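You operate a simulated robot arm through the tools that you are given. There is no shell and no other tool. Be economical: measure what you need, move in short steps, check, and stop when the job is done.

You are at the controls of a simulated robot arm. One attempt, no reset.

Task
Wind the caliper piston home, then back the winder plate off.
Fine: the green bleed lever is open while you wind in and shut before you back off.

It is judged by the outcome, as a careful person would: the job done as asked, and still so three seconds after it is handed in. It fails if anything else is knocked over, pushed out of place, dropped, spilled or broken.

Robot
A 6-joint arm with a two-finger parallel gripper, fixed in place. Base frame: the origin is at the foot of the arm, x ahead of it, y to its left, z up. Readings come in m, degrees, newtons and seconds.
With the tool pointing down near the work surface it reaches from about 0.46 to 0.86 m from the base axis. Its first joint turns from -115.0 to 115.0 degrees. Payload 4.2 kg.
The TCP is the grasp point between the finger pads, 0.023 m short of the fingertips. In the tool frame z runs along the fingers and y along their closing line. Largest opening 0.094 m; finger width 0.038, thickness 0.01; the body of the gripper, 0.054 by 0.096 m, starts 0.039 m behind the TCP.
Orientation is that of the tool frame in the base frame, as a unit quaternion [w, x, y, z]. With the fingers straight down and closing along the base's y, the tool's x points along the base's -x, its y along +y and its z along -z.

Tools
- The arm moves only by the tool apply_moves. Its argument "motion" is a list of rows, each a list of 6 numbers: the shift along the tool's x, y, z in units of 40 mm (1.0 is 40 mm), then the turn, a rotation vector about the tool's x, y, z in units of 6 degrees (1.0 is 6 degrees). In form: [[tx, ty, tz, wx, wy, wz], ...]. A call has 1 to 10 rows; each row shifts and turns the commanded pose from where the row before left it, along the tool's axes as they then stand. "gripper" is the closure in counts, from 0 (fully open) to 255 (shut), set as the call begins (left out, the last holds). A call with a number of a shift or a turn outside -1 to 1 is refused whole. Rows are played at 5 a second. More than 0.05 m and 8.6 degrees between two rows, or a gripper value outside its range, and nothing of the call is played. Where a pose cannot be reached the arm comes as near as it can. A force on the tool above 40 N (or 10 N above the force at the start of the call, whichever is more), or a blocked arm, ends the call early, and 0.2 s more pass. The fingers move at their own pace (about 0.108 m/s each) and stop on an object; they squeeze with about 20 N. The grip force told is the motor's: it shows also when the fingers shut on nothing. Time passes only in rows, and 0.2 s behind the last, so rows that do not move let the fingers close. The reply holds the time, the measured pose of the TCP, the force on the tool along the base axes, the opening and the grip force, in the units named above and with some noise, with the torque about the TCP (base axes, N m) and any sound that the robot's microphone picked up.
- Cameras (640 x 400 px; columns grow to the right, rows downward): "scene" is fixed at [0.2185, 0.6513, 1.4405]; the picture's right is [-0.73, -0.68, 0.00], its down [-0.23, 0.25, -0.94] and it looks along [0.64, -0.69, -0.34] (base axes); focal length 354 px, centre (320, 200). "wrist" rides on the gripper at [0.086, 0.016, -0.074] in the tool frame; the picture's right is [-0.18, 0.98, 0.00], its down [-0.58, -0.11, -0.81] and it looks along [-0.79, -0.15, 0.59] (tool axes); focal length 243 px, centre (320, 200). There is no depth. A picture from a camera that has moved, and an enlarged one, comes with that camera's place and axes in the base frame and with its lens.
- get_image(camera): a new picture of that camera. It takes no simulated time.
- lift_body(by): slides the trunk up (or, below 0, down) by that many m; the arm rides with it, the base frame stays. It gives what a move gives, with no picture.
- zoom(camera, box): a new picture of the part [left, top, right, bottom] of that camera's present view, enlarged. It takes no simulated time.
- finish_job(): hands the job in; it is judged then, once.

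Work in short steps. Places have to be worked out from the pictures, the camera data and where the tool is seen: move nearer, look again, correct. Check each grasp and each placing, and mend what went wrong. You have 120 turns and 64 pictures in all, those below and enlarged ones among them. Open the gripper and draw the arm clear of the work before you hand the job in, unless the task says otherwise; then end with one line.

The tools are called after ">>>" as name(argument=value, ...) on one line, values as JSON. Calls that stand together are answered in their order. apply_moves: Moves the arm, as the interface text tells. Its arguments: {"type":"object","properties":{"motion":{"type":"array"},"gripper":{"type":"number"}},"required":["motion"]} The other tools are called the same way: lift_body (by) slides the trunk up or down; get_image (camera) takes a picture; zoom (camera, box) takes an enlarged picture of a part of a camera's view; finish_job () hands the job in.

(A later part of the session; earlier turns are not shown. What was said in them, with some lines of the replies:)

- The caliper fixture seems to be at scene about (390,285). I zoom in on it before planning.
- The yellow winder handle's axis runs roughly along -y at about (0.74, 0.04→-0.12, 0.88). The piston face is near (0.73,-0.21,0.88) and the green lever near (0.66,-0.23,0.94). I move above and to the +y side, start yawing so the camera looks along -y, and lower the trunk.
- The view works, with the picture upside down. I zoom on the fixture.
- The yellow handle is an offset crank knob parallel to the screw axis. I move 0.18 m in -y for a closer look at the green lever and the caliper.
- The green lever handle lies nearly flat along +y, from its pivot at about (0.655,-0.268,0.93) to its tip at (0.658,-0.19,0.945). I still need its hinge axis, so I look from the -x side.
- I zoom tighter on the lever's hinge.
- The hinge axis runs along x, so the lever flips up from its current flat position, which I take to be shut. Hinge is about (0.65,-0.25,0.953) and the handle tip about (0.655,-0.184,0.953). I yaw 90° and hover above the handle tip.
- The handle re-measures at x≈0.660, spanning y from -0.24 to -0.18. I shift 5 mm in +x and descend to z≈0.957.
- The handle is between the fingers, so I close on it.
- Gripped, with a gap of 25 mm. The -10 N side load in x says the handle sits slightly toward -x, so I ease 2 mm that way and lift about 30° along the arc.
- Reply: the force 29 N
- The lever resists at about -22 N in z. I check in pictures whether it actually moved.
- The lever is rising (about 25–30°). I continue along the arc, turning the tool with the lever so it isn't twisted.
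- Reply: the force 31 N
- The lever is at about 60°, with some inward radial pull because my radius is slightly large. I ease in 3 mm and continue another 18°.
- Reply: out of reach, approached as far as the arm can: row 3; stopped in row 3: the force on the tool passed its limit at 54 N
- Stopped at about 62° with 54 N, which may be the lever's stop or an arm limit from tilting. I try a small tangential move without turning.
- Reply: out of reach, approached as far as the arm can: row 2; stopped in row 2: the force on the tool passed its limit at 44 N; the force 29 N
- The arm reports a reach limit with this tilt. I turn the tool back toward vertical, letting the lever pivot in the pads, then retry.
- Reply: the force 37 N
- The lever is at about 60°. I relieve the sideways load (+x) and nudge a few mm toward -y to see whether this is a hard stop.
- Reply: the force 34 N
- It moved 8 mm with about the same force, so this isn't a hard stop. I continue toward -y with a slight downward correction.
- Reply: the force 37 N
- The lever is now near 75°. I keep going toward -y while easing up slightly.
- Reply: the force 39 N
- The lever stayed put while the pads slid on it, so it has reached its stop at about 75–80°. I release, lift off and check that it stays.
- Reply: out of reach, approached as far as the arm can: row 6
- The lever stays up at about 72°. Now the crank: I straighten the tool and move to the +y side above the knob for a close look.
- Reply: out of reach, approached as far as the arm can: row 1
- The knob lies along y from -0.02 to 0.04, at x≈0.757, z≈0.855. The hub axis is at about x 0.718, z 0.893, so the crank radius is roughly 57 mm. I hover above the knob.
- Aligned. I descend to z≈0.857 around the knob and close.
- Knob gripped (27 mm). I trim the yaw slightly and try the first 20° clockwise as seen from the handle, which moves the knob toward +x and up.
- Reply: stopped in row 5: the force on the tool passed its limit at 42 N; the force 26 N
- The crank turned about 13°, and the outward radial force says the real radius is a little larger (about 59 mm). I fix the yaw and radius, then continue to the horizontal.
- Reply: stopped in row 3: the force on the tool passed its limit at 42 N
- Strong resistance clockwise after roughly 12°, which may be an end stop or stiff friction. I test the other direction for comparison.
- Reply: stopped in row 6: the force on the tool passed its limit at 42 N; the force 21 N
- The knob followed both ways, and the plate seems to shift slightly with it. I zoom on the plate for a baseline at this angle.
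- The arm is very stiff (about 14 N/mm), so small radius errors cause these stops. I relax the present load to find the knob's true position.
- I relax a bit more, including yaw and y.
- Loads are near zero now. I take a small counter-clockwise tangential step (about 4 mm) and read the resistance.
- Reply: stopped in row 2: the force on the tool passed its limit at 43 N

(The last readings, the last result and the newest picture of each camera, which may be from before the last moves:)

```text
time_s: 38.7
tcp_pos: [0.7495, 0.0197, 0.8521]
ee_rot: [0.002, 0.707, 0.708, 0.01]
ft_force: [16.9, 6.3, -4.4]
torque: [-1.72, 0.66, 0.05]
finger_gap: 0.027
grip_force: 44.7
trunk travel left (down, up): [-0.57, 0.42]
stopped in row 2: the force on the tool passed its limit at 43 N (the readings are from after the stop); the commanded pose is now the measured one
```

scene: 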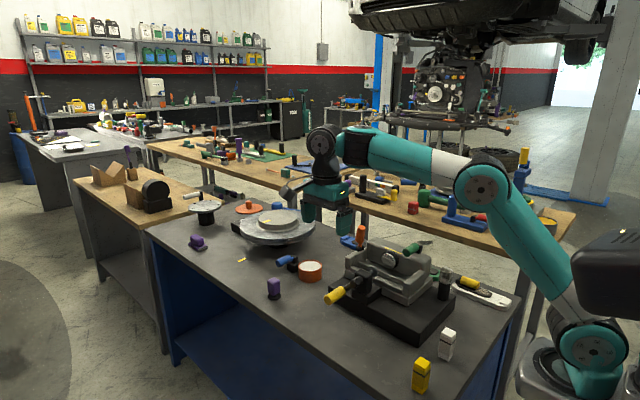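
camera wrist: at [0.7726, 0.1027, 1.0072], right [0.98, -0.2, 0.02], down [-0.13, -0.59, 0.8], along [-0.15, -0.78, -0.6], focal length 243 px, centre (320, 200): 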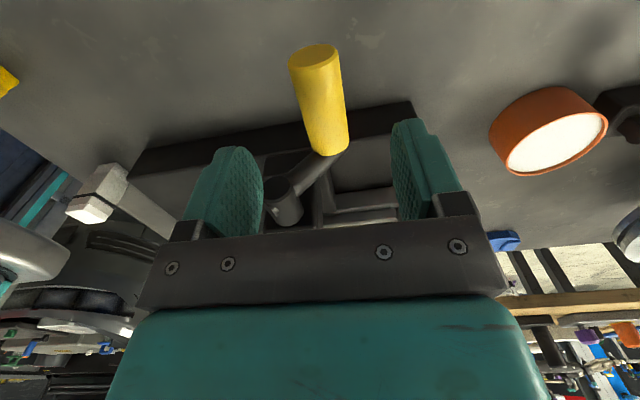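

It's blocked again in this direction with almost no motion. I release and back off upward to see how the crank really sits and moves.

>>> apply_moves(motion=[[0, 0, 0, 0, 0, 0], [0, 0, 0, 0, 0, 0], [0, 0, -0.6, 0, 0, 0], [0.3, 0, -0.8, 0, 0, 0], [0.6, 0, -0.8, 0, 0, 0], [0.6, 0, -0.8, 0, 0, 0]], gripper=60)

>>> zoom(camera="wrist", box=[240, 60, 420, 240])

>>> zoom(camera="scene", box=[315, 255, 405, 315])

```text
time_s: 40.1
tcp_pos: [0.7472, 0.0768, 0.9734]
ee_rot: [0.001, 0.706, 0.708, 0.008]
ft_force: [0.8, 0.2, 0.0]
torque: [0.01, 0.02, 0.0]
finger_gap: 0.0719
grip_force: 0.2
trunk travel left (down, up): [-0.57, 0.42]
```

```text
2.22 times, centred on (330, 150) of wrist
camera zoom: at [0.7616, 0.162, 1.0491], right [0.98, -0.18, 0.01], down [-0.12, -0.59, 0.8], along [-0.14, -0.79, -0.6], focal length 539 px, centre (298, 311)
```

zoom: 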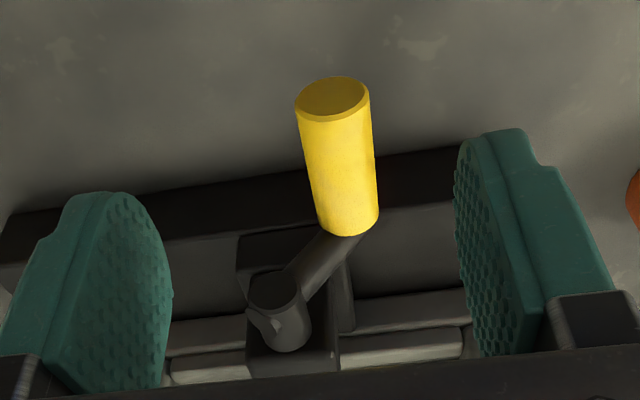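

```text
6.67 times, centred on (360, 285) of scene
camera zoom: at [0.2185, 0.6513, 1.4405], right [-0.73, -0.68, 0.0], down [-0.23, 0.25, -0.94], along [0.64, -0.69, -0.34], focal length 2362 px, centre (53, -367)
```

zoom: 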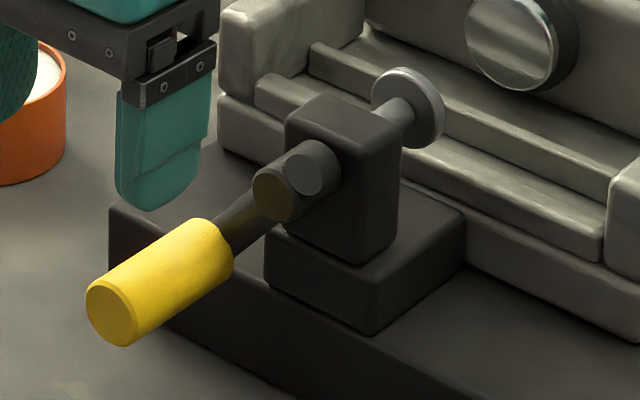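

The crank hardly moved overall, and the plate crept about 1 mm toward the piston when the knob went counter-clockwise. My squeeze is weak sideways, so I'll push the knob with closed fingers from the +x side, which leaves the radius free.

>>> apply_moves(motion=[[0, 0.6, 0, 0, 0, 0], [-0.7, 0.55, 0, 0, 0, 0], [-0.7, 0, 0.6, 0, 0, 0], [0, 0, 0.8, 0, 0, 0], [0, 0, 0.8, 0, 0, 0], [0, 0, 0.6, 0, 0, 0], [0, 0, 0.3, 0, 0, 0]], gripper=255)

>>> apply_moves(motion=[[0, -0.2, 0, 0, 0, 0], [0, -0.1, 0, 0, 0, 0], [0, -0.1, 0, 0, 0, 0], [0, -0.1, 0, 0, 0, 0], [0, -0.1, 0, 0, 0, 0], [0, -0.1, 0, 0, 0, 0], [0, -0.1, 0, 0, 0, 0]])

```text
time_s: 41.7
tcp_pos: [0.7932, 0.0227, 0.8489]
ee_rot: [0.002, 0.706, 0.708, 0.009]
ft_force: [0.3, 0.6, -0.4]
torque: [0.0, 0.02, 0.02]
finger_gap: 0.0001
grip_force: 19.8
trunk travel left (down, up): [-0.57, 0.42]
```

```text
time_s: 43.3
tcp_pos: [0.7627, 0.0218, 0.849]
ee_rot: [0.001, 0.707, 0.707, 0.008]
ft_force: [0.7, -0.5, 0.5]
torque: [-0.02, 0.04, -0.02]
finger_gap: 0.0
grip_force: 20.3
trunk travel left (down, up): [-0.57, 0.42]
```

There was no resistance at all over a travel that should have hit the knob. I look.

>>> zoom(camera="scene", box=[300, 235, 420, 320])

```text
4.71 times, centred on (360, 278) of scene
camera zoom: at [0.2185, 0.6513, 1.4405], right [-0.73, -0.68, 0.0], down [-0.23, 0.25, -0.94], along [0.64, -0.69, -0.34], focal length 1667 px, centre (132, -165)
```

zoom: 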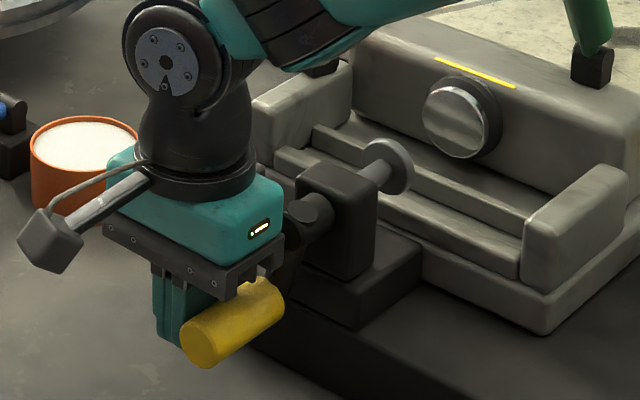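

The push worked. The crank turns freely counter-clockwise and the plate advances toward the piston; my hard grip had been over-constraining it. I re-grip lightly: a slightly loose closure centred on the knob, now near (0.738, 0.841).

>>> apply_moves(motion=[[0, 0.4, 0, 0, 0, 0], [0, 0, -0.8, 0, 0, 0], [0, 0, -0.8, 0, 0, 0], [0, 0, -0.5, 0, 0, 0], [0, -0.5, 0, 0, 0, 0], [0, -0.52, 0, 0, 0, 0], [0, 0, 0.7, 0, 0, 0], [0, 0, 0.7, 0, 0, 0], [0, 0, 0.5, 0, 0, 0], [0, 0, 0.25, 0, 0, 0]], gripper=60)

>>> apply_moves(motion=[[0, 0, 0, 0, 0, 0], [0, 0, 0, 0, 0, 0], [0, 0, 0, 0, 0, 0]], gripper=186)

```text
time_s: 45.3
tcp_pos: [0.74, 0.0231, 0.8684]
ee_rot: [0.005, 0.707, 0.707, 0.014]
ft_force: [-13.9, -0.8, 21.2]
torque: [-1.09, 0.04, -0.5]
finger_gap: 0.0735
grip_force: 2.3
trunk travel left (down, up): [-0.57, 0.42]
stopped in row 10: the force on the tool passed its limit at 61 N (the readings are from after the stop); the commanded pose is now the measured one
```

```text
time_s: 45.6
tcp_pos: [0.7369, 0.0227, 0.8706]
ee_rot: [0.004, 0.707, 0.707, 0.011]
ft_force: [-26.2, -0.5, 28.6]
torque: [-1.58, -0.31, -0.84]
finger_gap: 0.0289
grip_force: 4.1
trunk travel left (down, up): [-0.57, 0.42]
stopped in row 1: the force on the tool passed its limit at 48 N (the readings are from after the stop); the commanded pose is now the measured one
```

Torque about x with upward force places a contact about 5 cm on the -y side, so the gripper body was touching the hub. I open, retreat up and look, then grip farther out on the knob.

>>> apply_moves(motion=[[0, 0, -0.1, 0, 0, 0], [0, 0, -0.4, 0, 0, 0], [0.2, 0, -0.8, 0, 0, 0], [0.8, 0, -0.8, 0, 0, 0], [0.4, 0, -0.5, 0, 0, 0]], gripper=60)

>>> get_image(camera="wrist")

>>> zoom(camera="scene", box=[315, 255, 405, 315])

```text
time_s: 46.8
tcp_pos: [0.7363, 0.0782, 0.9705]
ee_rot: [0.004, 0.707, 0.707, 0.011]
ft_force: [0.4, -1.1, -0.2]
torque: [0.0, 0.0, 0.0]
finger_gap: 0.072
grip_force: 0.1
trunk travel left (down, up): [-0.57, 0.42]
```

```text
23 pictures are left
camera wrist: at [0.7511, 0.1634, 1.047], right [0.98, -0.18, 0.02], down [-0.13, -0.59, 0.8], along [-0.14, -0.79, -0.6], focal length 243 px, centre (320, 200)
```

wrist: 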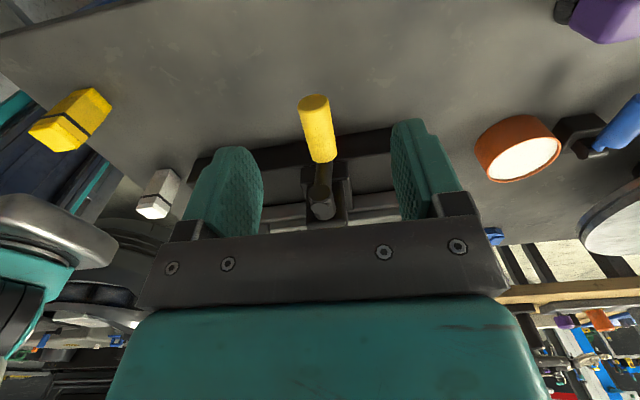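

```text
6.67 times, centred on (360, 285) of scene
camera zoom: at [0.2185, 0.6513, 1.4405], right [-0.73, -0.68, 0.0], down [-0.23, 0.25, -0.94], along [0.64, -0.69, -0.34], focal length 2362 px, centre (53, -367)
```

zoom: 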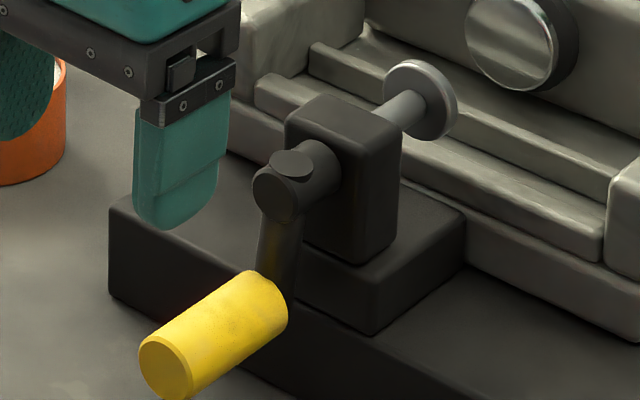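

The knob now hangs near the bottom at about (0.724, 0.838), and the plate has advanced roughly 10 mm. I grip its outer end at y≈0.042, keeping the gripper body clear of the hub.

>>> apply_moves(motion=[[-0.5, -0.15, 0.3, 0, 0, 0], [-0.4, -0.15, 0.6, 0, 0, 0], [0, 0, 0.8, 0, 0, 0], [0, 0, 0.8, 0, 0, 0], [0, 0, 0.4, 0, 0, 0], [0, 0, 0.25, 0, 0, 0]])

>>> apply_moves(motion=[[0, 0, 0, 0, 0, 0], [0, 0, 0, 0, 0, 0], [0, 0, 0, 0, 0, 0]], gripper=186)

```text
time_s: 48.2
tcp_pos: [0.728, 0.0432, 0.8454]
ee_rot: [0.003, 0.707, 0.707, 0.011]
ft_force: [-1.4, 0.3, 0.8]
torque: [0.0, 0.0, -0.02]
finger_gap: 0.0722
grip_force: 0.0
trunk travel left (down, up): [-0.57, 0.42]
```

```text
time_s: 49.0
tcp_pos: [0.727, 0.0421, 0.8466]
ee_rot: [0.003, 0.708, 0.706, 0.012]
ft_force: [1.4, 2.4, -1.3]
torque: [0.01, 0.02, -0.31]
finger_gap: 0.0276
grip_force: 44.7
trunk travel left (down, up): [-0.57, 0.42]
```

Gripped cleanly with loads near zero. I orbit counter-clockwise (toward -x, then up) through the first 40°.

>>> apply_moves(motion=[[0, -0.133, 0.013, 0, 0, 0], [0, -0.132, 0.012, 0, 0, 0], [0, -0.12, -0.01, 0, 0, 0], [0, -0.12, -0.01, 0, 0, 0], [0, -0.118, -0.031, 0, 0, 0], [0, -0.117, -0.031, 0, 0, 0], [0, -0.11, -0.051, 0, 0, 0], [0, -0.11, -0.051, 0, 0, 0]], gripper=182)

```text
time_s: 50.8
tcp_pos: [0.6898, 0.042, 0.8512]
ee_rot: [0.005, 0.707, 0.707, 0.011]
ft_force: [5.0, -0.8, 4.4]
torque: [-0.25, 0.0, -0.03]
finger_gap: 0.0281
grip_force: 44.3
trunk travel left (down, up): [-0.57, 0.42]
```

Excellent: loads are tiny. I continue up the -x side to horizontal.

>>> apply_moves(motion=[[0, -0.099, -0.07, 0, 0, 0], [0, -0.099, -0.07, 0, 0, 0], [0, -0.085, -0.085, 0, 0, 0], [0, -0.085, -0.085, 0, 0, 0], [0, -0.07, -0.099, 0, 0, 0], [0, -0.07, -0.099, 0, 0, 0], [0, -0.051, -0.11, 0, 0, 0], [0, -0.051, -0.11, 0, 0, 0]])

>>> zoom(camera="scene", box=[310, 235, 430, 320])

```text
time_s: 52.6
tcp_pos: [0.6682, 0.043, 0.8804]
ee_rot: [0.005, 0.707, 0.707, 0.014]
ft_force: [36.6, -0.2, 10.1]
torque: [-0.39, 0.25, 0.99]
finger_gap: 0.0278
grip_force: 45.1
trunk travel left (down, up): [-0.57, 0.42]
```

```text
4.71 times, centred on (370, 278) of scene
camera zoom: at [0.2185, 0.6513, 1.4405], right [-0.73, -0.68, 0.0], down [-0.23, 0.25, -0.94], along [0.64, -0.69, -0.34], focal length 1667 px, centre (85, -165)
```

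zoom: 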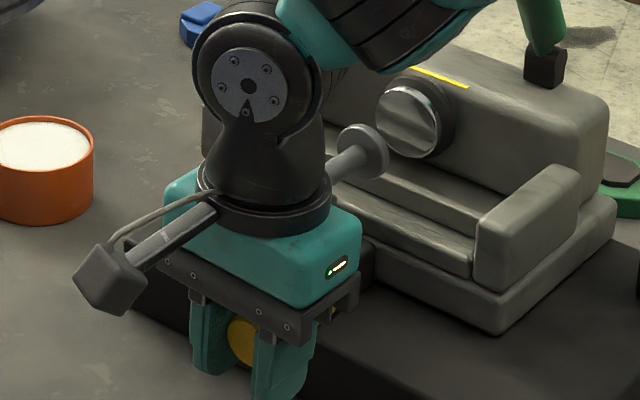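

The plate is advancing well. The +36 N x-load means my centre should shift about 3 mm in +x, so I correct that and continue past horizontal.

>>> apply_moves(motion=[[0, 0.07, 0, 0, 0, 0], [0, -0.03, -0.15, 0, 0, 0], [0, -0.03, -0.15, 0, 0, 0], [0, -0.01, -0.12, 0, 0, 0], [0, -0.01, -0.12, 0, 0, 0]])

```text
time_s: 53.8
tcp_pos: [0.6643, 0.0436, 0.9006]
ee_rot: [0.005, 0.707, 0.707, 0.012]
ft_force: [33.0, 4.8, -3.7]
torque: [-0.38, 0.19, 0.1]
finger_gap: 0.0279
grip_force: 44.6
trunk travel left (down, up): [-0.57, 0.42]
```

Still pulled toward +x, so I ease 2.5 mm more and continue upward over the top-left.

>>> apply_moves(motion=[[0, 0.06, 0, 0, 0, 0], [0, 0.015, -0.12, 0, 0, 0], [0, 0.02, -0.12, 0, 0, 0], [0, 0.033, -0.115, 0, 0, 0], [0, 0.035, -0.115, 0, 0, 0]])

```text
time_s: 55.0
tcp_pos: [0.6702, 0.0426, 0.9184]
ee_rot: [0.003, 0.707, 0.707, 0.011]
ft_force: [17.4, 9.9, -10.8]
torque: [-0.13, 0.09, -0.06]
finger_gap: 0.0282
grip_force: 44.8
trunk travel left (down, up): [-0.57, 0.42]
```

The crank is at about 162°. I continue toward the top in about 40° more.

>>> apply_moves(motion=[[0, 0.03, 0, 0, 0, 0], [0, 0.058, -0.13, 0, 0, 0], [0, 0.06, -0.13, 0, 0, 0], [0, 0.068, -0.1, 0, 0, 0], [0, 0.07, -0.098, 0, 0, 0], [0, 0.084, -0.084, 0, 0, 0], [0, 0.084, -0.084, 0, 0, 0], [0, 0.099, -0.069, 0, 0, 0], [0, 0.099, -0.069, 0, 0, 0]])

>>> zoom(camera="scene", box=[340, 215, 460, 300])

```text
time_s: 56.3
tcp_pos: [0.6815, 0.0426, 0.9364]
ee_rot: [0.004, 0.706, 0.708, 0.012]
ft_force: [18.4, 13.1, -16.8]
torque: [0.35, 0.12, -0.44]
finger_gap: 0.028
grip_force: 45.1
trunk travel left (down, up): [-0.57, 0.42]
stopped in row 6: the force on the tool passed its limit at 41 N (the readings are from after the stop); the commanded pose is now the measured one
```

```text
4.71 times, centred on (400, 258) of scene
camera zoom: at [0.2185, 0.6513, 1.4405], right [-0.73, -0.68, 0.0], down [-0.23, 0.25, -0.94], along [0.64, -0.69, -0.34], focal length 1667 px, centre (-56, -71)
```

zoom: 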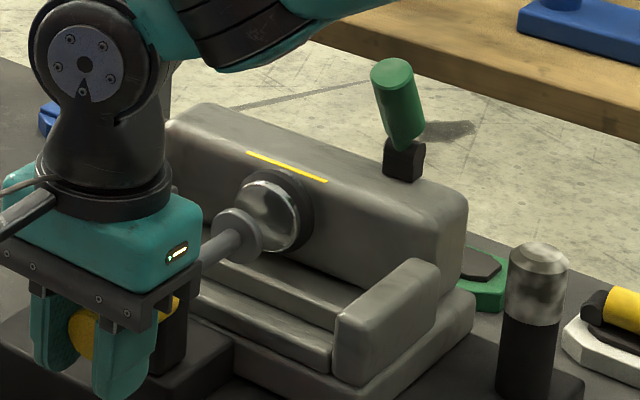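

Only a radius error again. Fitting the readings gives centre (0.7184, 0.8977) and R≈52 mm for the TCP. I continue on that circle over the top to 75°.

>>> apply_moves(motion=[[0, 0.136, -0.079, 0, 0, 0], [0, 0.136, -0.079, 0, 0, 0], [0, 0.156, -0.065, 0, 0, 0], [0, 0.156, -0.065, 0, 0, 0], [0, 0.169, -0.022, 0, 0, 0], [0, 0.169, -0.022, 0, 0, 0], [0, 0.169, 0.022, 0, 0, 0], [0, 0.169, 0.022, 0, 0, 0]])

>>> zoom(camera="scene", box=[340, 215, 460, 300])

```text
time_s: 58.1
tcp_pos: [0.7288, 0.0426, 0.9506]
ee_rot: [0.003, 0.706, 0.708, 0.012]
ft_force: [-1.5, 23.0, -1.6]
torque: [-0.16, -0.02, -0.57]
finger_gap: 0.028
grip_force: 45.2
trunk travel left (down, up): [-0.57, 0.42]
```

```text
4.71 times, centred on (400, 258) of scene
camera zoom: at [0.2185, 0.6513, 1.4405], right [-0.73, -0.68, 0.0], down [-0.23, 0.25, -0.94], along [0.64, -0.69, -0.34], focal length 1667 px, centre (-56, -71)
```

zoom: 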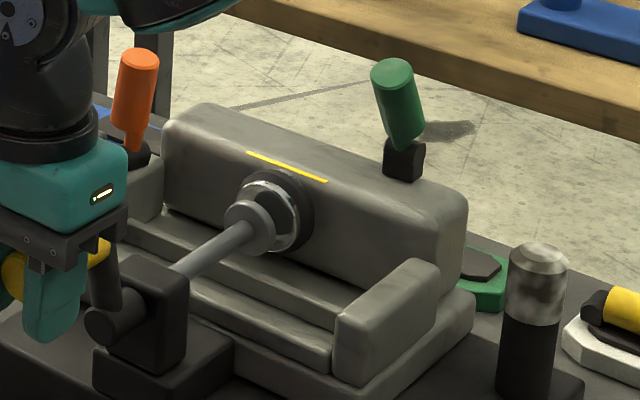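

Smooth, and the plate is close to the piston. I ease the +y pull and continue down the +x side to 30°.

>>> apply_moves(motion=[[0.03, 0.1, 0.03, 0, 0, 0], [0, 0.14, 0.075, 0, 0, 0], [0, 0.14, 0.095, 0, 0, 0], [0, 0.135, 0.1025, 0, 0, 0], [0, 0.135, 0.1025, 0, 0, 0], [0, 0.1025, 0.135, 0, 0, 0], [0, 0.1025, 0.135, 0, 0, 0]])

>>> zoom(camera="scene", box=[340, 215, 460, 300])

```text
time_s: 59.7
tcp_pos: [0.7667, 0.0424, 0.9258]
ee_rot: [0.005, 0.708, 0.707, 0.013]
ft_force: [26.4, -1.6, 18.6]
torque: [-0.26, 0.15, 0.03]
finger_gap: 0.028
grip_force: 45.1
trunk travel left (down, up): [-0.57, 0.42]
```

```text
4.71 times, centred on (400, 258) of scene
camera zoom: at [0.2185, 0.6513, 1.4405], right [-0.73, -0.68, 0.0], down [-0.23, 0.25, -0.94], along [0.64, -0.69, -0.34], focal length 1667 px, centre (-56, -71)
```

zoom: 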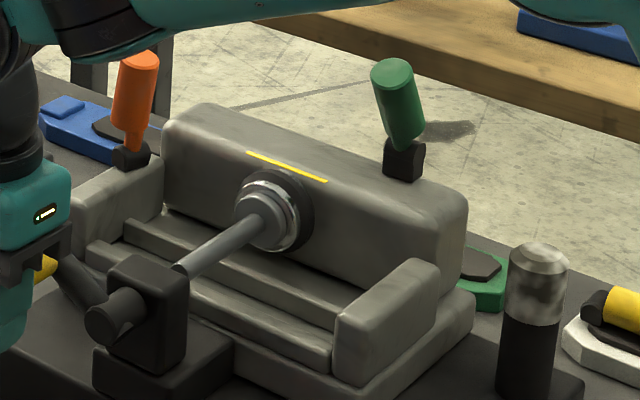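

Outward load: I shift out 2 mm and continue down to about 0°, where the plate should meet the piston.

>>> apply_moves(motion=[[0, 0.045, -0.025, 0, 0, 0], [0, 0.04, 0.085, 0, 0, 0], [0, 0.04, 0.085, 0, 0, 0], [0, 0.03, 0.089, 0, 0, 0], [0, 0.028, 0.089, 0, 0, 0], [0, 0.017, 0.092, 0, 0, 0], [0, 0.016, 0.092, 0, 0, 0], [0, 0.003, 0.094, 0, 0, 0]])

>>> zoom(camera="scene", box=[340, 225, 430, 285])

```text
time_s: 61.5
tcp_pos: [0.7748, 0.0421, 0.8984]
ee_rot: [0.003, 0.706, 0.708, 0.01]
ft_force: [11.7, -13.7, 4.3]
torque: [-0.08, 0.07, -0.53]
finger_gap: 0.0279
grip_force: 45.1
trunk travel left (down, up): [-0.57, 0.42]
```

```text
6.67 times, centred on (385, 255) of scene
camera zoom: at [0.2185, 0.6513, 1.4405], right [-0.73, -0.68, 0.0], down [-0.23, 0.25, -0.94], along [0.64, -0.69, -0.34], focal length 2362 px, centre (-113, -167)
```

zoom: 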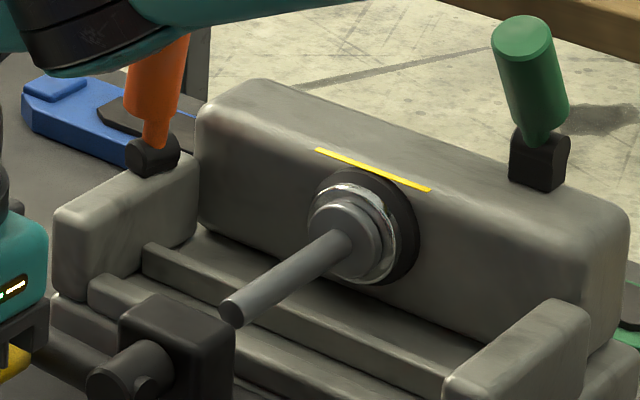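

The plate is meeting the piston. I continue counter-clockwise downward another 32°, watching the force.

>>> apply_moves(motion=[[-0.01, -0.003, 0.095, 0, 0, 0], [0, -0.013, 0.094, 0, 0, 0], [0, -0.02, 0.093, 0, 0, 0], [0, -0.026, 0.091, 0, 0, 0], [0, -0.033, 0.089, 0, 0, 0], [0, -0.039, 0.087, 0, 0, 0], [0, -0.045, 0.084, 0, 0, 0], [0, -0.05, 0.081, 0, 0, 0]])

>>> zoom(camera="scene", box=[340, 225, 430, 285])

```text
time_s: 63.1
tcp_pos: [0.7701, 0.042, 0.8728]
ee_rot: [0.006, 0.707, 0.707, 0.014]
ft_force: [21.1, 0.4, -9.0]
torque: [0.0, 0.12, -0.08]
finger_gap: 0.028
grip_force: 45.0
trunk travel left (down, up): [-0.57, 0.42]
stopped in row 8: the force on the tool passed its limit at 41 N (the readings are from after the stop); the commanded pose is now the measured one
```

```text
6.67 times, centred on (385, 255) of scene
camera zoom: at [0.2185, 0.6513, 1.4405], right [-0.73, -0.68, 0.0], down [-0.23, 0.25, -0.94], along [0.64, -0.69, -0.34], focal length 2362 px, centre (-113, -167)
```

zoom: 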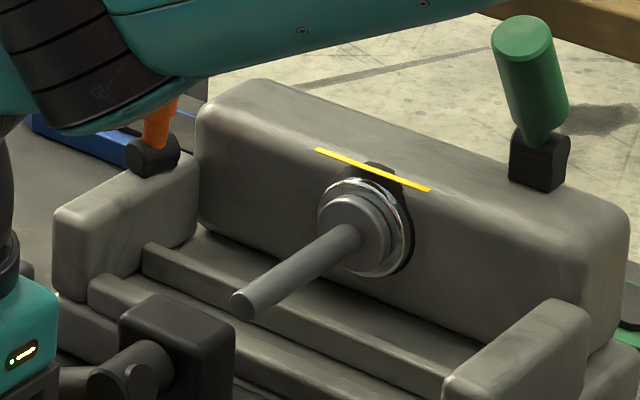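

The piston is moving in. Again mainly radial load, so I shift out 1.6 mm and continue 30°.

>>> apply_moves(motion=[[0, 0.04, 0.02, 0, 0, 0], [0, -0.047, 0.085, 0, 0, 0], [0, -0.053, 0.081, 0, 0, 0], [0, -0.058, 0.077, 0, 0, 0], [0, -0.064, 0.073, 0, 0, 0], [0, -0.069, 0.068, 0, 0, 0], [0, -0.074, 0.063, 0, 0, 0], [0, -0.079, 0.058, 0, 0, 0]])

>>> zoom(camera="scene", box=[340, 225, 430, 285])

```text
time_s: 65.0
tcp_pos: [0.7545, 0.0418, 0.8536]
ee_rot: [0.005, 0.707, 0.707, 0.014]
ft_force: [19.5, -10.4, 11.2]
torque: [-0.41, 0.09, -0.15]
finger_gap: 0.0282
grip_force: 45.1
trunk travel left (down, up): [-0.57, 0.42]
```

```text
6.67 times, centred on (385, 255) of scene
camera zoom: at [0.2185, 0.6513, 1.4405], right [-0.73, -0.68, 0.0], down [-0.23, 0.25, -0.94], along [0.64, -0.69, -0.34], focal length 2362 px, centre (-113, -167)
```

zoom: 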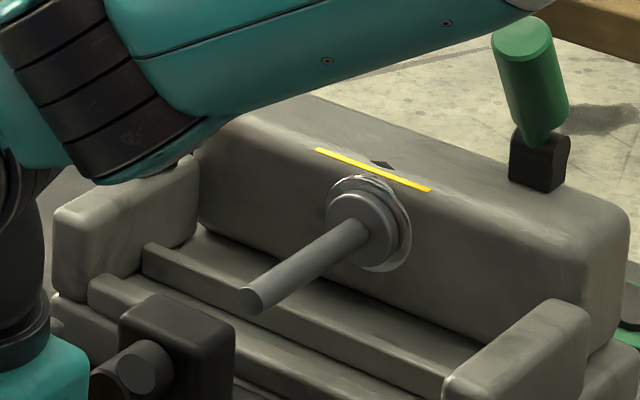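

The piston is nearly in and the radius is good, with about 22 N of tangential resistance. I continue.

>>> apply_moves(motion=[[0, -0.081, 0.055, 0, 0, 0], [0, -0.085, 0.049, 0, 0, 0], [0, -0.088, 0.043, 0, 0, 0], [0, -0.091, 0.037, 0, 0, 0], [0, -0.093, 0.03, 0, 0, 0], [0, -0.095, 0.024, 0, 0, 0]])

>>> zoom(camera="scene", box=[340, 225, 430, 285])

```text
time_s: 65.5
tcp_pos: [0.7535, 0.0435, 0.8521]
ee_rot: [0.01, 0.707, 0.707, 0.021]
ft_force: [25.2, -3.8, 3.2]
torque: [-0.66, 0.15, 0.68]
finger_gap: 0.028
grip_force: 44.6
trunk travel left (down, up): [-0.57, 0.42]
stopped in row 2: the force on the tool passed its limit at 43 N (the readings are from after the stop); the commanded pose is now the measured one
```

```text
6.67 times, centred on (385, 255) of scene
camera zoom: at [0.2185, 0.6513, 1.4405], right [-0.73, -0.68, 0.0], down [-0.23, 0.25, -0.94], along [0.64, -0.69, -0.34], focal length 2362 px, centre (-113, -167)
```

zoom: 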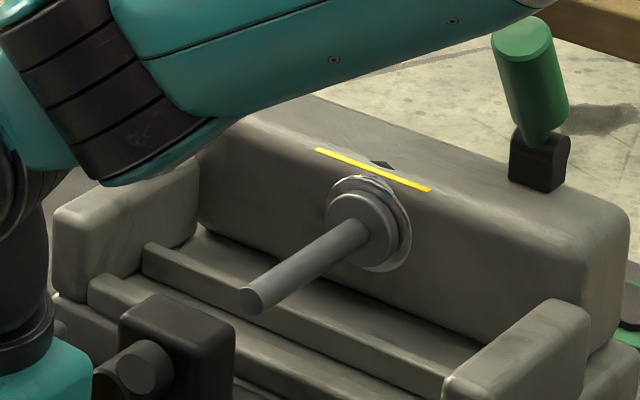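

Blocked at ψ≈-50°, either because the piston is home or because the grip is binding. I release and test with a closed-finger push from +x, as before.

>>> apply_moves(motion=[[0, 0.05, -0.05, 0, 0, 0], [0, 0, 0, 0, 0, 0], [0, 0, -0.7, 0, 0, 0], [0, 0, -0.8, 0, 0, 0], [0, 0, -0.7, 0, 0, 0], [0, 0.6, 0, 0, 0, 0], [-0.2, 0.6, 0, 0, 0, 0]], gripper=60)

>>> apply_moves(motion=[[0, 0, 0.2, 0, 0, 0], [0, 0, 0.6, 0, 0, 0], [0, 0, 0.7, 0, 0, 0], [0, 0, 0.6, 0, 0, 0], [0, 0, 0.2, 0, 0, 0]], gripper=255)

>>> zoom(camera="scene", box=[310, 225, 430, 310])

```text
time_s: 67.0
tcp_pos: [0.796, 0.0331, 0.9425]
ee_rot: [0.007, 0.707, 0.707, 0.018]
ft_force: [0.1, 0.0, 0.0]
torque: [-0.01, 0.0, -0.01]
finger_gap: 0.0717
grip_force: 0.2
trunk travel left (down, up): [-0.57, 0.42]
```

```text
time_s: 68.2
tcp_pos: [0.8004, 0.0355, 0.8511]
ee_rot: [0.007, 0.706, 0.708, 0.018]
ft_force: [-0.2, 0.1, 0.4]
torque: [0.0, -0.04, -0.04]
finger_gap: 0.0
grip_force: 20.1
trunk travel left (down, up): [-0.57, 0.42]
```

```text
4.71 times, centred on (370, 268) of scene
camera zoom: at [0.2185, 0.6513, 1.4405], right [-0.73, -0.68, 0.0], down [-0.23, 0.25, -0.94], along [0.64, -0.69, -0.34], focal length 1667 px, centre (85, -118)
```

zoom: 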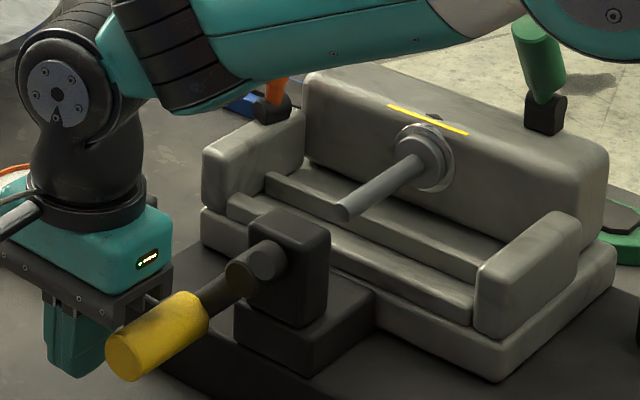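

The crank has made about one full turn. I push the knob toward -x with closed fingers and watch the force for a hard stop.

>>> apply_moves(motion=[[0, -0.2, 0, 0, 0, 0], [0, -0.1, 0, 0, 0, 0], [0, -0.1, 0, 0, 0, 0], [0, -0.08, 0, 0, 0, 0], [0, -0.08, 0, 0, 0, 0], [0, -0.08, 0, 0, 0, 0], [0, -0.08, 0, 0, 0, 0], [0, -0.08, 0, 0, 0, 0], [0, -0.08, 0, 0, 0, 0]])

>>> zoom(camera="scene", box=[310, 225, 430, 310])

```text
time_s: 69.8
tcp_pos: [0.7806, 0.0347, 0.8529]
ee_rot: [0.013, 0.707, 0.707, 0.026]
ft_force: [32.4, 6.6, -5.3]
torque: [0.01, 0.09, 0.1]
finger_gap: 0.0002
grip_force: 19.9
trunk travel left (down, up): [-0.57, 0.42]
stopped in row 7: the force on the tool passed its limit at 44 N (the readings are from after the stop); the commanded pose is now the measured one
```

```text
4.71 times, centred on (370, 268) of scene
camera zoom: at [0.2185, 0.6513, 1.4405], right [-0.73, -0.68, 0.0], down [-0.23, 0.25, -0.94], along [0.64, -0.69, -0.34], focal length 1667 px, centre (85, -118)
```

zoom: 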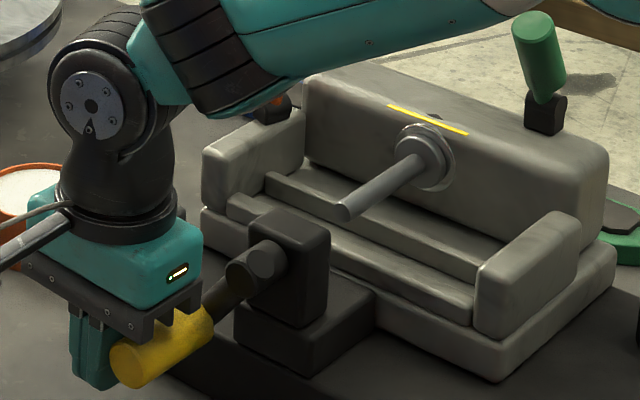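

A hard stop at the same angle confirms the piston is fully wound home. Next I shut the green lever before backing off: lift clear, correct the small tilt drift, and travel to the -y side of the lever.

>>> apply_moves(motion=[[0, 0.5, 0, 0, 0, 0], [0, 0, -0.9, 0.53, -0.17, 0], [0, 0, -0.9, 0, 0, 0], [0, 0, -0.9, 0, 0, 0], [0, 0, -0.9, 0, 0, 0], [0, 0, -0.9, 0, 0, 0], [0, 0, -0.9, 0, 0, 0]])

>>> apply_moves(motion=[[-0.84, -0.35, 0, 0, 0, 0], [-0.84, -0.35, 0, 0, 0, 0], [-0.84, -0.35, 0, 0, 0, 0], [-0.84, -0.35, 0, 0, 0, 0], [-0.84, -0.35, 0, 0, 0, 0], [-0.84, -0.35, 0, 0, 0, 0], [-0.84, -0.35, 0, 0, 0, 0], [-0.84, -0.35, 0, 0, 0, 0], [-0.84, -0.35, 0, 0, 0, 0], [-0.84, -0.35, 0, 0, 0, 0]])

```text
time_s: 71.3
tcp_pos: [0.7951, 0.0339, 1.0691]
ee_rot: [-0.004, 0.707, 0.707, -0.005]
ft_force: [-0.1, 0.7, 0.0]
torque: [-0.01, 0.04, 0.0]
finger_gap: 0.0
grip_force: 19.9
trunk travel left (down, up): [-0.57, 0.42]
```

```text
time_s: 73.5
tcp_pos: [0.6559, -0.3007, 1.0712]
ee_rot: [-0.003, 0.707, 0.707, -0.004]
ft_force: [0.8, -0.9, -0.7]
torque: [0.0, 0.04, 0.03]
finger_gap: 0.0003
grip_force: 20.4
trunk travel left (down, up): [-0.57, 0.42]
```

I descend behind the lever and push it toward +y.

>>> apply_moves(motion=[[0, 0.08, 0.9, 0, 0, 0], [0, 0, 0.8, 0, 0, 0], [0.4, 0, 0, 0, 0, 0], [0.2, 0, 0, 0, 0, 0], [0.2, 0, 0, 0, 0, 0], [0.2, 0, 0, 0, 0, 0], [0.2, 0, 0, 0, 0, 0], [0.2, 0, 0, 0, 0, 0], [0.2, 0, 0, 0, 0, 0]])

>>> zoom(camera="scene", box=[340, 205, 460, 285])

```text
time_s: 75.5
tcp_pos: [0.6592, -0.2384, 1.002]
ee_rot: [-0.004, 0.707, 0.707, -0.004]
ft_force: [-0.2, -0.1, -0.3]
torque: [-0.01, 0.02, -0.01]
finger_gap: 0.0
grip_force: 20.0
trunk travel left (down, up): [-0.57, 0.42]
```

```text
5.00 times, centred on (400, 245) of scene
camera zoom: at [0.2185, 0.6513, 1.4405], right [-0.73, -0.68, 0.0], down [-0.23, 0.25, -0.94], along [0.64, -0.69, -0.34], focal length 1772 px, centre (-80, -25)
```

zoom: 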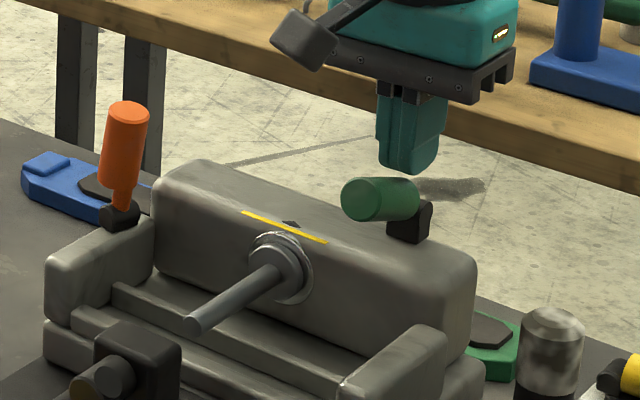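

The lever swung down easily and is near flat. I move over its outer end and press gently to seat it fully shut.

>>> apply_moves(motion=[[0, 0, -0.7, 0, 0, 0], [0.5, 0, 0, 0, 0, 0], [0.5, 0, 0, 0, 0, 0], [0, 0, 0.5, 0, 0, 0], [0, 0, 0.2, 0, 0, 0], [0, 0, 0.15, 0, 0, 0], [0, 0, 0.1, 0, 0, 0], [0, 0, 0.1, 0, 0, 0], [0, 0, 0.1, 0, 0, 0], [0, 0, 0.1, 0, 0, 0]])

```text
time_s: 77.7
tcp_pos: [0.6603, -0.1992, 0.9899]
ee_rot: [0.003, 0.706, 0.708, -0.002]
ft_force: [-4.8, 4.1, 20.2]
torque: [0.0, 0.14, 0.01]
finger_gap: 0.0001
grip_force: 19.9
trunk travel left (down, up): [-0.57, 0.42]
stopped in row 10: the force on the tool passed its limit at 45 N (the readings are from after the stop); the commanded pose is now the measured one
```

Firm stop at the flat position, so the lever is shut. I lift, travel back above the knob (~(0.756, 0.853)) with the gripper open, and check both.

>>> apply_moves(motion=[[0, 0, -0.8, 0, 0, 0], [0, 0, -0.8, 0, 0, 0], [0.9, 0.3, 0, 0, 0, 0], [0.9, 0.35, 0, 0, 0, 0], [0.9, 0.35, 0, 0, 0, 0], [0.9, 0.35, 0, 0, 0, 0], [0.9, 0.35, 0, 0, 0, 0], [0.9, 0.35, 0, 0, 0, 0], [0.62, 0.35, 0, 0, 0, 0], [0, 0, 0.8, 0, 0, 0]], gripper=60)

>>> zoom(camera="scene", box=[310, 215, 440, 310])

```text
time_s: 79.8
tcp_pos: [0.7583, 0.0433, 1.0206]
ee_rot: [0.001, 0.706, 0.708, -0.003]
ft_force: [-1.1, 0.7, -0.1]
torque: [0.0, -0.02, 0.01]
finger_gap: 0.0719
grip_force: 0.0
trunk travel left (down, up): [-0.57, 0.42]
```

```text
4.21 times, centred on (375, 262) of scene
camera zoom: at [0.2185, 0.6513, 1.4405], right [-0.73, -0.68, 0.0], down [-0.23, 0.25, -0.94], along [0.64, -0.69, -0.34], focal length 1492 px, centre (88, -63)
```

zoom: 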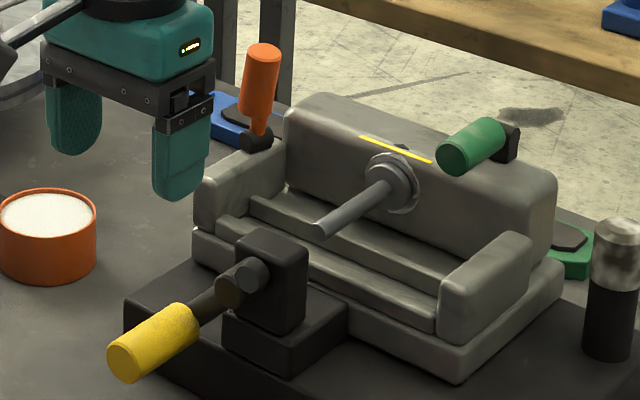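

The lever is flat, as it was at the start. I descend on the knob and grip its outer end lightly.

>>> apply_moves(motion=[[0, -0.03, 0.9, 0, 0, 0], [0, 0, 0.9, 0, 0, 0], [0, 0, 0.9, 0, 0, 0], [0, 0, 0.9, 0, 0, 0], [0, 0, 0.55, 0, 0, 0]])

>>> apply_moves(motion=[[0, 0, 0, 0, 0, 0], [0, 0, 0, 0, 0, 0], [0, 0, 0, 0, 0, 0]], gripper=182)

```text
time_s: 81.0
tcp_pos: [0.7551, 0.0411, 0.8501]
ee_rot: [0.001, 0.707, 0.708, -0.002]
ft_force: [0.6, -0.3, 0.1]
torque: [0.0, 0.0, 0.0]
finger_gap: 0.0717
grip_force: 0.1
trunk travel left (down, up): [-0.57, 0.42]
```

```text
time_s: 81.8
tcp_pos: [0.7558, 0.0408, 0.8514]
ee_rot: [0.002, 0.707, 0.707, -0.002]
ft_force: [6.7, -0.1, 1.9]
torque: [0.08, 0.08, 0.05]
finger_gap: 0.0297
grip_force: 3.3
trunk travel left (down, up): [-0.57, 0.42]
```

Held. I orbit clockwise now (toward +x and up), the first 40°.

>>> apply_moves(motion=[[0, 0.01, 0, 0, 0, 0], [0, 0.085, -0.085, 0, 0, 0], [0, 0.077, -0.092, 0, 0, 0], [0, 0.069, -0.098, 0, 0, 0], [0, 0.06, -0.104, 0, 0, 0], [0, 0.051, -0.109, 0, 0, 0], [0, 0.041, -0.113, 0, 0, 0], [0, 0.031, -0.116, 0, 0, 0]], gripper=188)

```text
time_s: 83.7
tcp_pos: [0.7744, 0.0412, 0.8812]
ee_rot: [0.001, 0.707, 0.707, -0.001]
ft_force: [18.1, -2.0, -6.9]
torque: [-0.16, 0.15, -0.21]
finger_gap: 0.0274
grip_force: 45.0
trunk travel left (down, up): [-0.57, 0.42]
```

Good. I ease out 1 mm and continue 40° more.

>>> apply_moves(motion=[[0, 0.03, 0, 0, 0, 0], [0, 0.021, -0.118, 0, 0, 0], [0, 0.01, -0.12, 0, 0, 0], [0, 0, -0.12, 0, 0, 0], [0, -0.01, -0.12, 0, 0, 0], [0, -0.021, -0.118, 0, 0, 0], [0, -0.031, -0.116, 0, 0, 0], [0, -0.041, -0.113, 0, 0, 0], [0, -0.051, -0.109, 0, 0, 0]])

```text
time_s: 85.7
tcp_pos: [0.7696, 0.0402, 0.9187]
ee_rot: [0.001, 0.707, 0.707, -0.002]
ft_force: [12.8, -12.7, 4.0]
torque: [-0.1, 0.07, 0.09]
finger_gap: 0.0273
grip_force: 44.7
trunk travel left (down, up): [-0.57, 0.42]
```

Continuing over the upper +x side to about 72°.

>>> apply_moves(motion=[[-0.02, 0.02, 0, 0, 0, 0], [0, -0.06, -0.104, 0, 0, 0], [0, -0.069, -0.098, 0, 0, 0], [0, -0.077, -0.092, 0, 0, 0], [0, -0.085, -0.085, 0, 0, 0], [0, -0.092, -0.077, 0, 0, 0], [0, -0.098, -0.069, 0, 0, 0], [0, -0.104, -0.06, 0, 0, 0], [0, -0.109, -0.051, 0, 0, 0], [0, -0.113, -0.041, 0, 0, 0]])

>>> zoom(camera="scene", box=[310, 215, 440, 310])

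```text
time_s: 87.8
tcp_pos: [0.7394, 0.0414, 0.9452]
ee_rot: [0.0, 0.707, 0.707, -0.001]
ft_force: [1.9, 4.5, 1.6]
torque: [0.1, -0.02, 0.29]
finger_gap: 0.0271
grip_force: 44.8
trunk travel left (down, up): [-0.57, 0.42]
```

```text
4.21 times, centred on (375, 262) of scene
camera zoom: at [0.2185, 0.6513, 1.4405], right [-0.73, -0.68, 0.0], down [-0.23, 0.25, -0.94], along [0.64, -0.69, -0.34], focal length 1492 px, centre (88, -63)
```

zoom: 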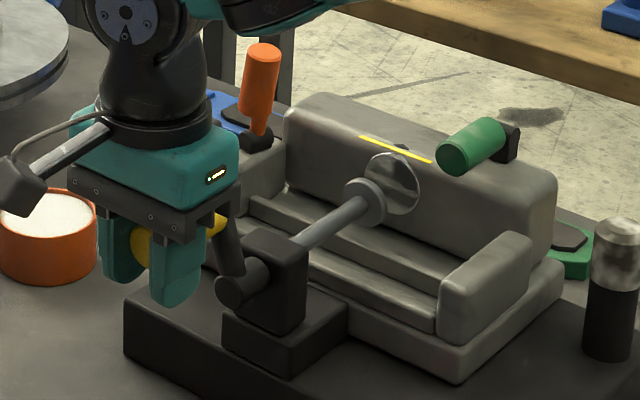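

The piston stays flush in its bore while the plate retracts. I continue over the top, 70°→117°.

>>> apply_moves(motion=[[0, -0.113, -0.041, 0, 0, 0], [0, -0.116, -0.031, 0, 0, 0], [0, -0.118, -0.021, 0, 0, 0], [0, -0.12, -0.01, 0, 0, 0], [0, -0.12, 0, 0, 0, 0], [0, -0.12, 0.01, 0, 0, 0], [0, -0.118, 0.021, 0, 0, 0], [0, -0.116, 0.031, 0, 0, 0], [0, -0.113, 0.041, 0, 0, 0], [0, -0.109, 0.051, 0, 0, 0]])

```text
time_s: 89.9
tcp_pos: [0.6954, 0.0415, 0.9435]
ee_rot: [0.0, 0.707, 0.707, -0.004]
ft_force: [7.9, 7.2, -20.0]
torque: [0.45, 0.05, -0.4]
finger_gap: 0.0274
grip_force: 44.8
trunk travel left (down, up): [-0.57, 0.42]
stopped in row 10: the force on the tool passed its limit at 41 N (the readings are from after the stop); the commanded pose is now the measured one
```

Slightly too far out; I ease in 1.5 mm and continue down the -x side.

>>> apply_moves(motion=[[0.01, 0.02, 0.045, 0, 0, 0], [0, -0.104, 0.055, 0, 0, 0], [0, -0.1, 0.062, 0, 0, 0], [0, -0.095, 0.07, 0, 0, 0], [0, -0.088, 0.078, 0, 0, 0], [0, -0.08, 0.086, 0, 0, 0], [0, -0.072, 0.093, 0, 0, 0], [0, -0.063, 0.099, 0, 0, 0], [0, -0.05, 0.105, 0, 0, 0]])

```text
time_s: 91.9
tcp_pos: [0.67, 0.0421, 0.9163]
ee_rot: [0.0, 0.707, 0.708, -0.001]
ft_force: [8.0, 14.1, -2.6]
torque: [0.59, 0.07, 0.18]
finger_gap: 0.0273
grip_force: 45.1
trunk travel left (down, up): [-0.57, 0.42]
```

Good. I continue past horizontal on the -x side.

>>> apply_moves(motion=[[0.02, 0.02, 0, 0, 0, 0], [0, -0.043, 0.111, 0, 0, 0], [0, -0.032, 0.115, 0, 0, 0], [0, -0.022, 0.117, 0, 0, 0], [0, -0.012, 0.119, 0, 0, 0], [0, -0.002, 0.12, 0, 0, 0], [0, 0.008, 0.12, 0, 0, 0], [0, 0.018, 0.119, 0, 0, 0], [0, 0.028, 0.117, 0, 0, 0], [0, 0.038, 0.114, 0, 0, 0]])

```text
time_s: 94.1
tcp_pos: [0.6685, 0.0414, 0.8732]
ee_rot: [0.001, 0.707, 0.707, -0.003]
ft_force: [-14.0, 3.7, -5.3]
torque: [-0.62, -0.12, -0.13]
finger_gap: 0.0275
grip_force: 44.7
trunk travel left (down, up): [-0.57, 0.42]
```

I ease 1 mm outward and continue through the lower -x quadrant.

>>> apply_moves(motion=[[0, -0.025, 0.01, 0, 0, 0], [0, 0.049, 0.109, 0, 0, 0], [0, 0.058, 0.104, 0, 0, 0], [0, 0.067, 0.098, 0, 0, 0], [0, 0.077, 0.092, 0, 0, 0], [0, 0.085, 0.085, 0, 0, 0], [0, 0.092, 0.077, 0, 0, 0], [0, 0.098, 0.069, 0, 0, 0], [0, 0.104, 0.06, 0, 0, 0]])

>>> zoom(camera="scene", box=[310, 215, 440, 310])

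```text
time_s: 96.1
tcp_pos: [0.6931, 0.0414, 0.8455]
ee_rot: [0.0, 0.707, 0.708, -0.003]
ft_force: [-9.9, 15.7, -14.2]
torque: [-0.13, -0.08, -0.61]
finger_gap: 0.0271
grip_force: 44.6
trunk travel left (down, up): [-0.57, 0.42]
```

```text
4.21 times, centred on (375, 262) of scene
camera zoom: at [0.2185, 0.6513, 1.4405], right [-0.73, -0.68, 0.0], down [-0.23, 0.25, -0.94], along [0.64, -0.69, -0.34], focal length 1492 px, centre (88, -63)
```

zoom: 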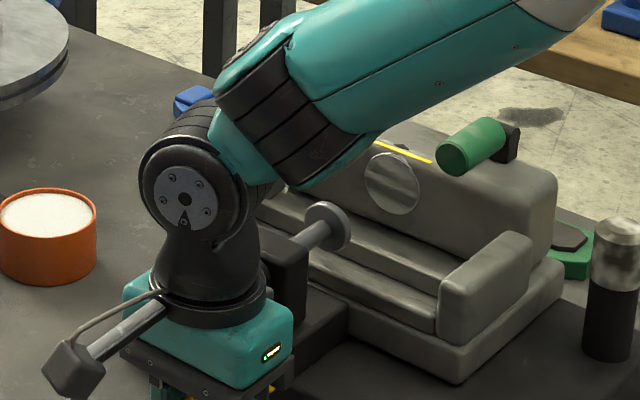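

The piston is home and flush, with the plate well back. I finish the remaining ~70° to the original position.

>>> apply_moves(motion=[[0.02, -0.02, 0.025, 0, 0, 0], [0, 0.109, 0.051, 0, 0, 0], [0, 0.113, 0.041, 0, 0, 0], [0, 0.116, 0.031, 0, 0, 0], [0, 0.118, 0.021, 0, 0, 0], [0, 0.12, 0.01, 0, 0, 0], [0, 0.12, 0, 0, 0, 0], [0, 0.12, -0.01, 0, 0, 0], [0, 0.118, -0.021, 0, 0, 0], [0, 0.116, -0.031, 0, 0, 0]])

>>> apply_moves(motion=[[0, 0.113, -0.041, 0, 0, 0], [0, 0.109, -0.051, 0, 0, 0], [0, 0.104, -0.06, 0, 0, 0], [0, 0.098, -0.069, 0, 0, 0]])

```text
time_s: 98.3
tcp_pos: [0.7363, 0.041, 0.8406]
ee_rot: [0.001, 0.708, 0.706, -0.003]
ft_force: [8.1, -6.2, -33.8]
torque: [0.29, 0.09, 0.31]
finger_gap: 0.0271
grip_force: 44.8
trunk travel left (down, up): [-0.57, 0.42]
```

```text
time_s: 99.3
tcp_pos: [0.7541, 0.0418, 0.8505]
ee_rot: [0.002, 0.709, 0.705, -0.001]
ft_force: [23.2, -18.2, -30.0]
torque: [0.03, 0.2, 0.23]
finger_gap: 0.0276
grip_force: 45.1
trunk travel left (down, up): [-0.57, 0.42]
```

The crank is back at its starting angle. I relax the load, open the gripper, and draw the arm up and clear.

>>> apply_moves(motion=[[0, 0.03, 0.04, 0, 0, 0], [0, 0, 0, 0, 0, 0]])

>>> apply_moves(motion=[[0, 0, 0, 0, 0, 0], [0, 0, 0, 0, 0, 0], [0, 0, -0.4, 0, 0, 0], [0, 0, -0.9, 0, 0, 0], [0, 0, -0.9, 0, 0, 0], [0.4, 0, -0.9, 0, 0, 0], [0.8, 0, -0.9, 0, 0, 0], [0.9, 0, -0.9, 0, 0, 0], [0.9, 0, -0.5, 0, 0, 0]], gripper=60)

>>> get_image(camera="scene")

>>> zoom(camera="scene", box=[310, 215, 440, 310])

```text
time_s: 99.9
tcp_pos: [0.7525, 0.042, 0.8505]
ee_rot: [0.001, 0.708, 0.706, -0.003]
ft_force: [7.0, -26.0, -9.3]
torque: [0.91, 0.08, 0.09]
finger_gap: 0.0271
grip_force: 44.4
trunk travel left (down, up): [-0.57, 0.42]
```

```text
refused: row 8 steps farther than a row can; nothing moved
```

```text
7 pictures are left
```

scene: 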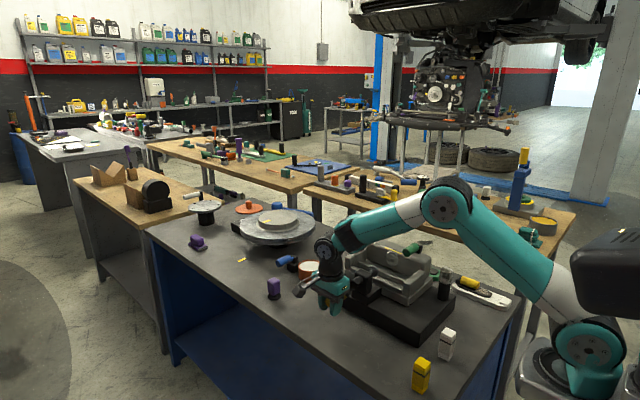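

```text
4.21 times, centred on (375, 262) of scene
camera zoom: at [0.2185, 0.6513, 1.4405], right [-0.73, -0.68, 0.0], down [-0.23, 0.25, -0.94], along [0.64, -0.69, -0.34], focal length 1492 px, centre (88, -63)
```

zoom: 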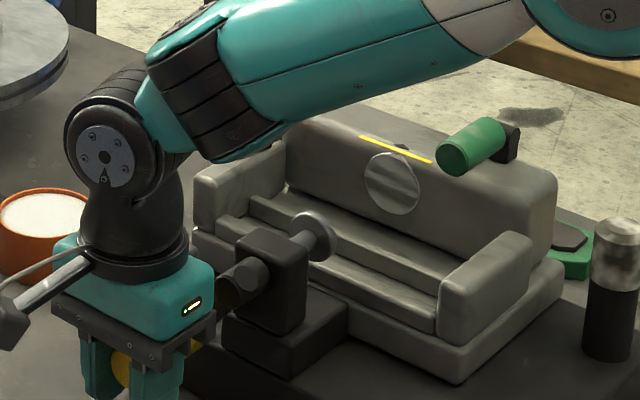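

The retreat was refused because a row was too long. I repeat it with shorter rows.

>>> apply_moves(motion=[[0, 0, 0, 0, 0, 0], [0, 0, 0, 0, 0, 0], [0, 0, -0.4, 0, 0, 0], [0, 0, -0.9, 0, 0, 0], [0, 0, -0.9, 0, 0, 0], [0.4, 0, -0.9, 0, 0, 0], [0.6, 0, -0.8, 0, 0, 0], [0.8, 0, -0.6, 0, 0, 0], [0.8, 0, -0.6, 0, 0, 0]], gripper=60)

>>> zoom(camera="scene", box=[310, 215, 440, 310])

```text
time_s: 101.9
tcp_pos: [0.7534, 0.1471, 1.0522]
ee_rot: [0.002, 0.708, 0.707, -0.002]
ft_force: [0.2, -0.8, 0.0]
torque: [0.01, 0.03, 0.0]
finger_gap: 0.0719
grip_force: 0.0
trunk travel left (down, up): [-0.57, 0.42]
```

```text
4.21 times, centred on (375, 262) of scene
camera zoom: at [0.2185, 0.6513, 1.4405], right [-0.73, -0.68, 0.0], down [-0.23, 0.25, -0.94], along [0.64, -0.69, -0.34], focal length 1492 px, centre (88, -63)
```

zoom: 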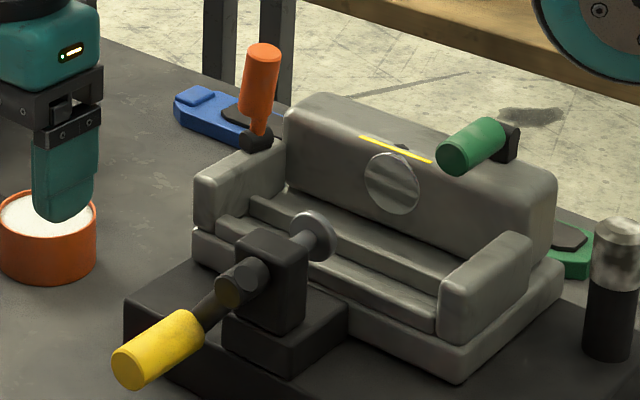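

The piston is flush home, the plate is back at its starting position, the green lever is shut, nothing else has moved and the arm is clear. I hand in.

>>> finish_job()

```text
The job is handed in.
```

The piston is wound fully home with the green bleed lever up, taken as open; I then laid the lever flat to shut it, backed the winder plate off to its start position, and left the arm clear with nothing else moved.
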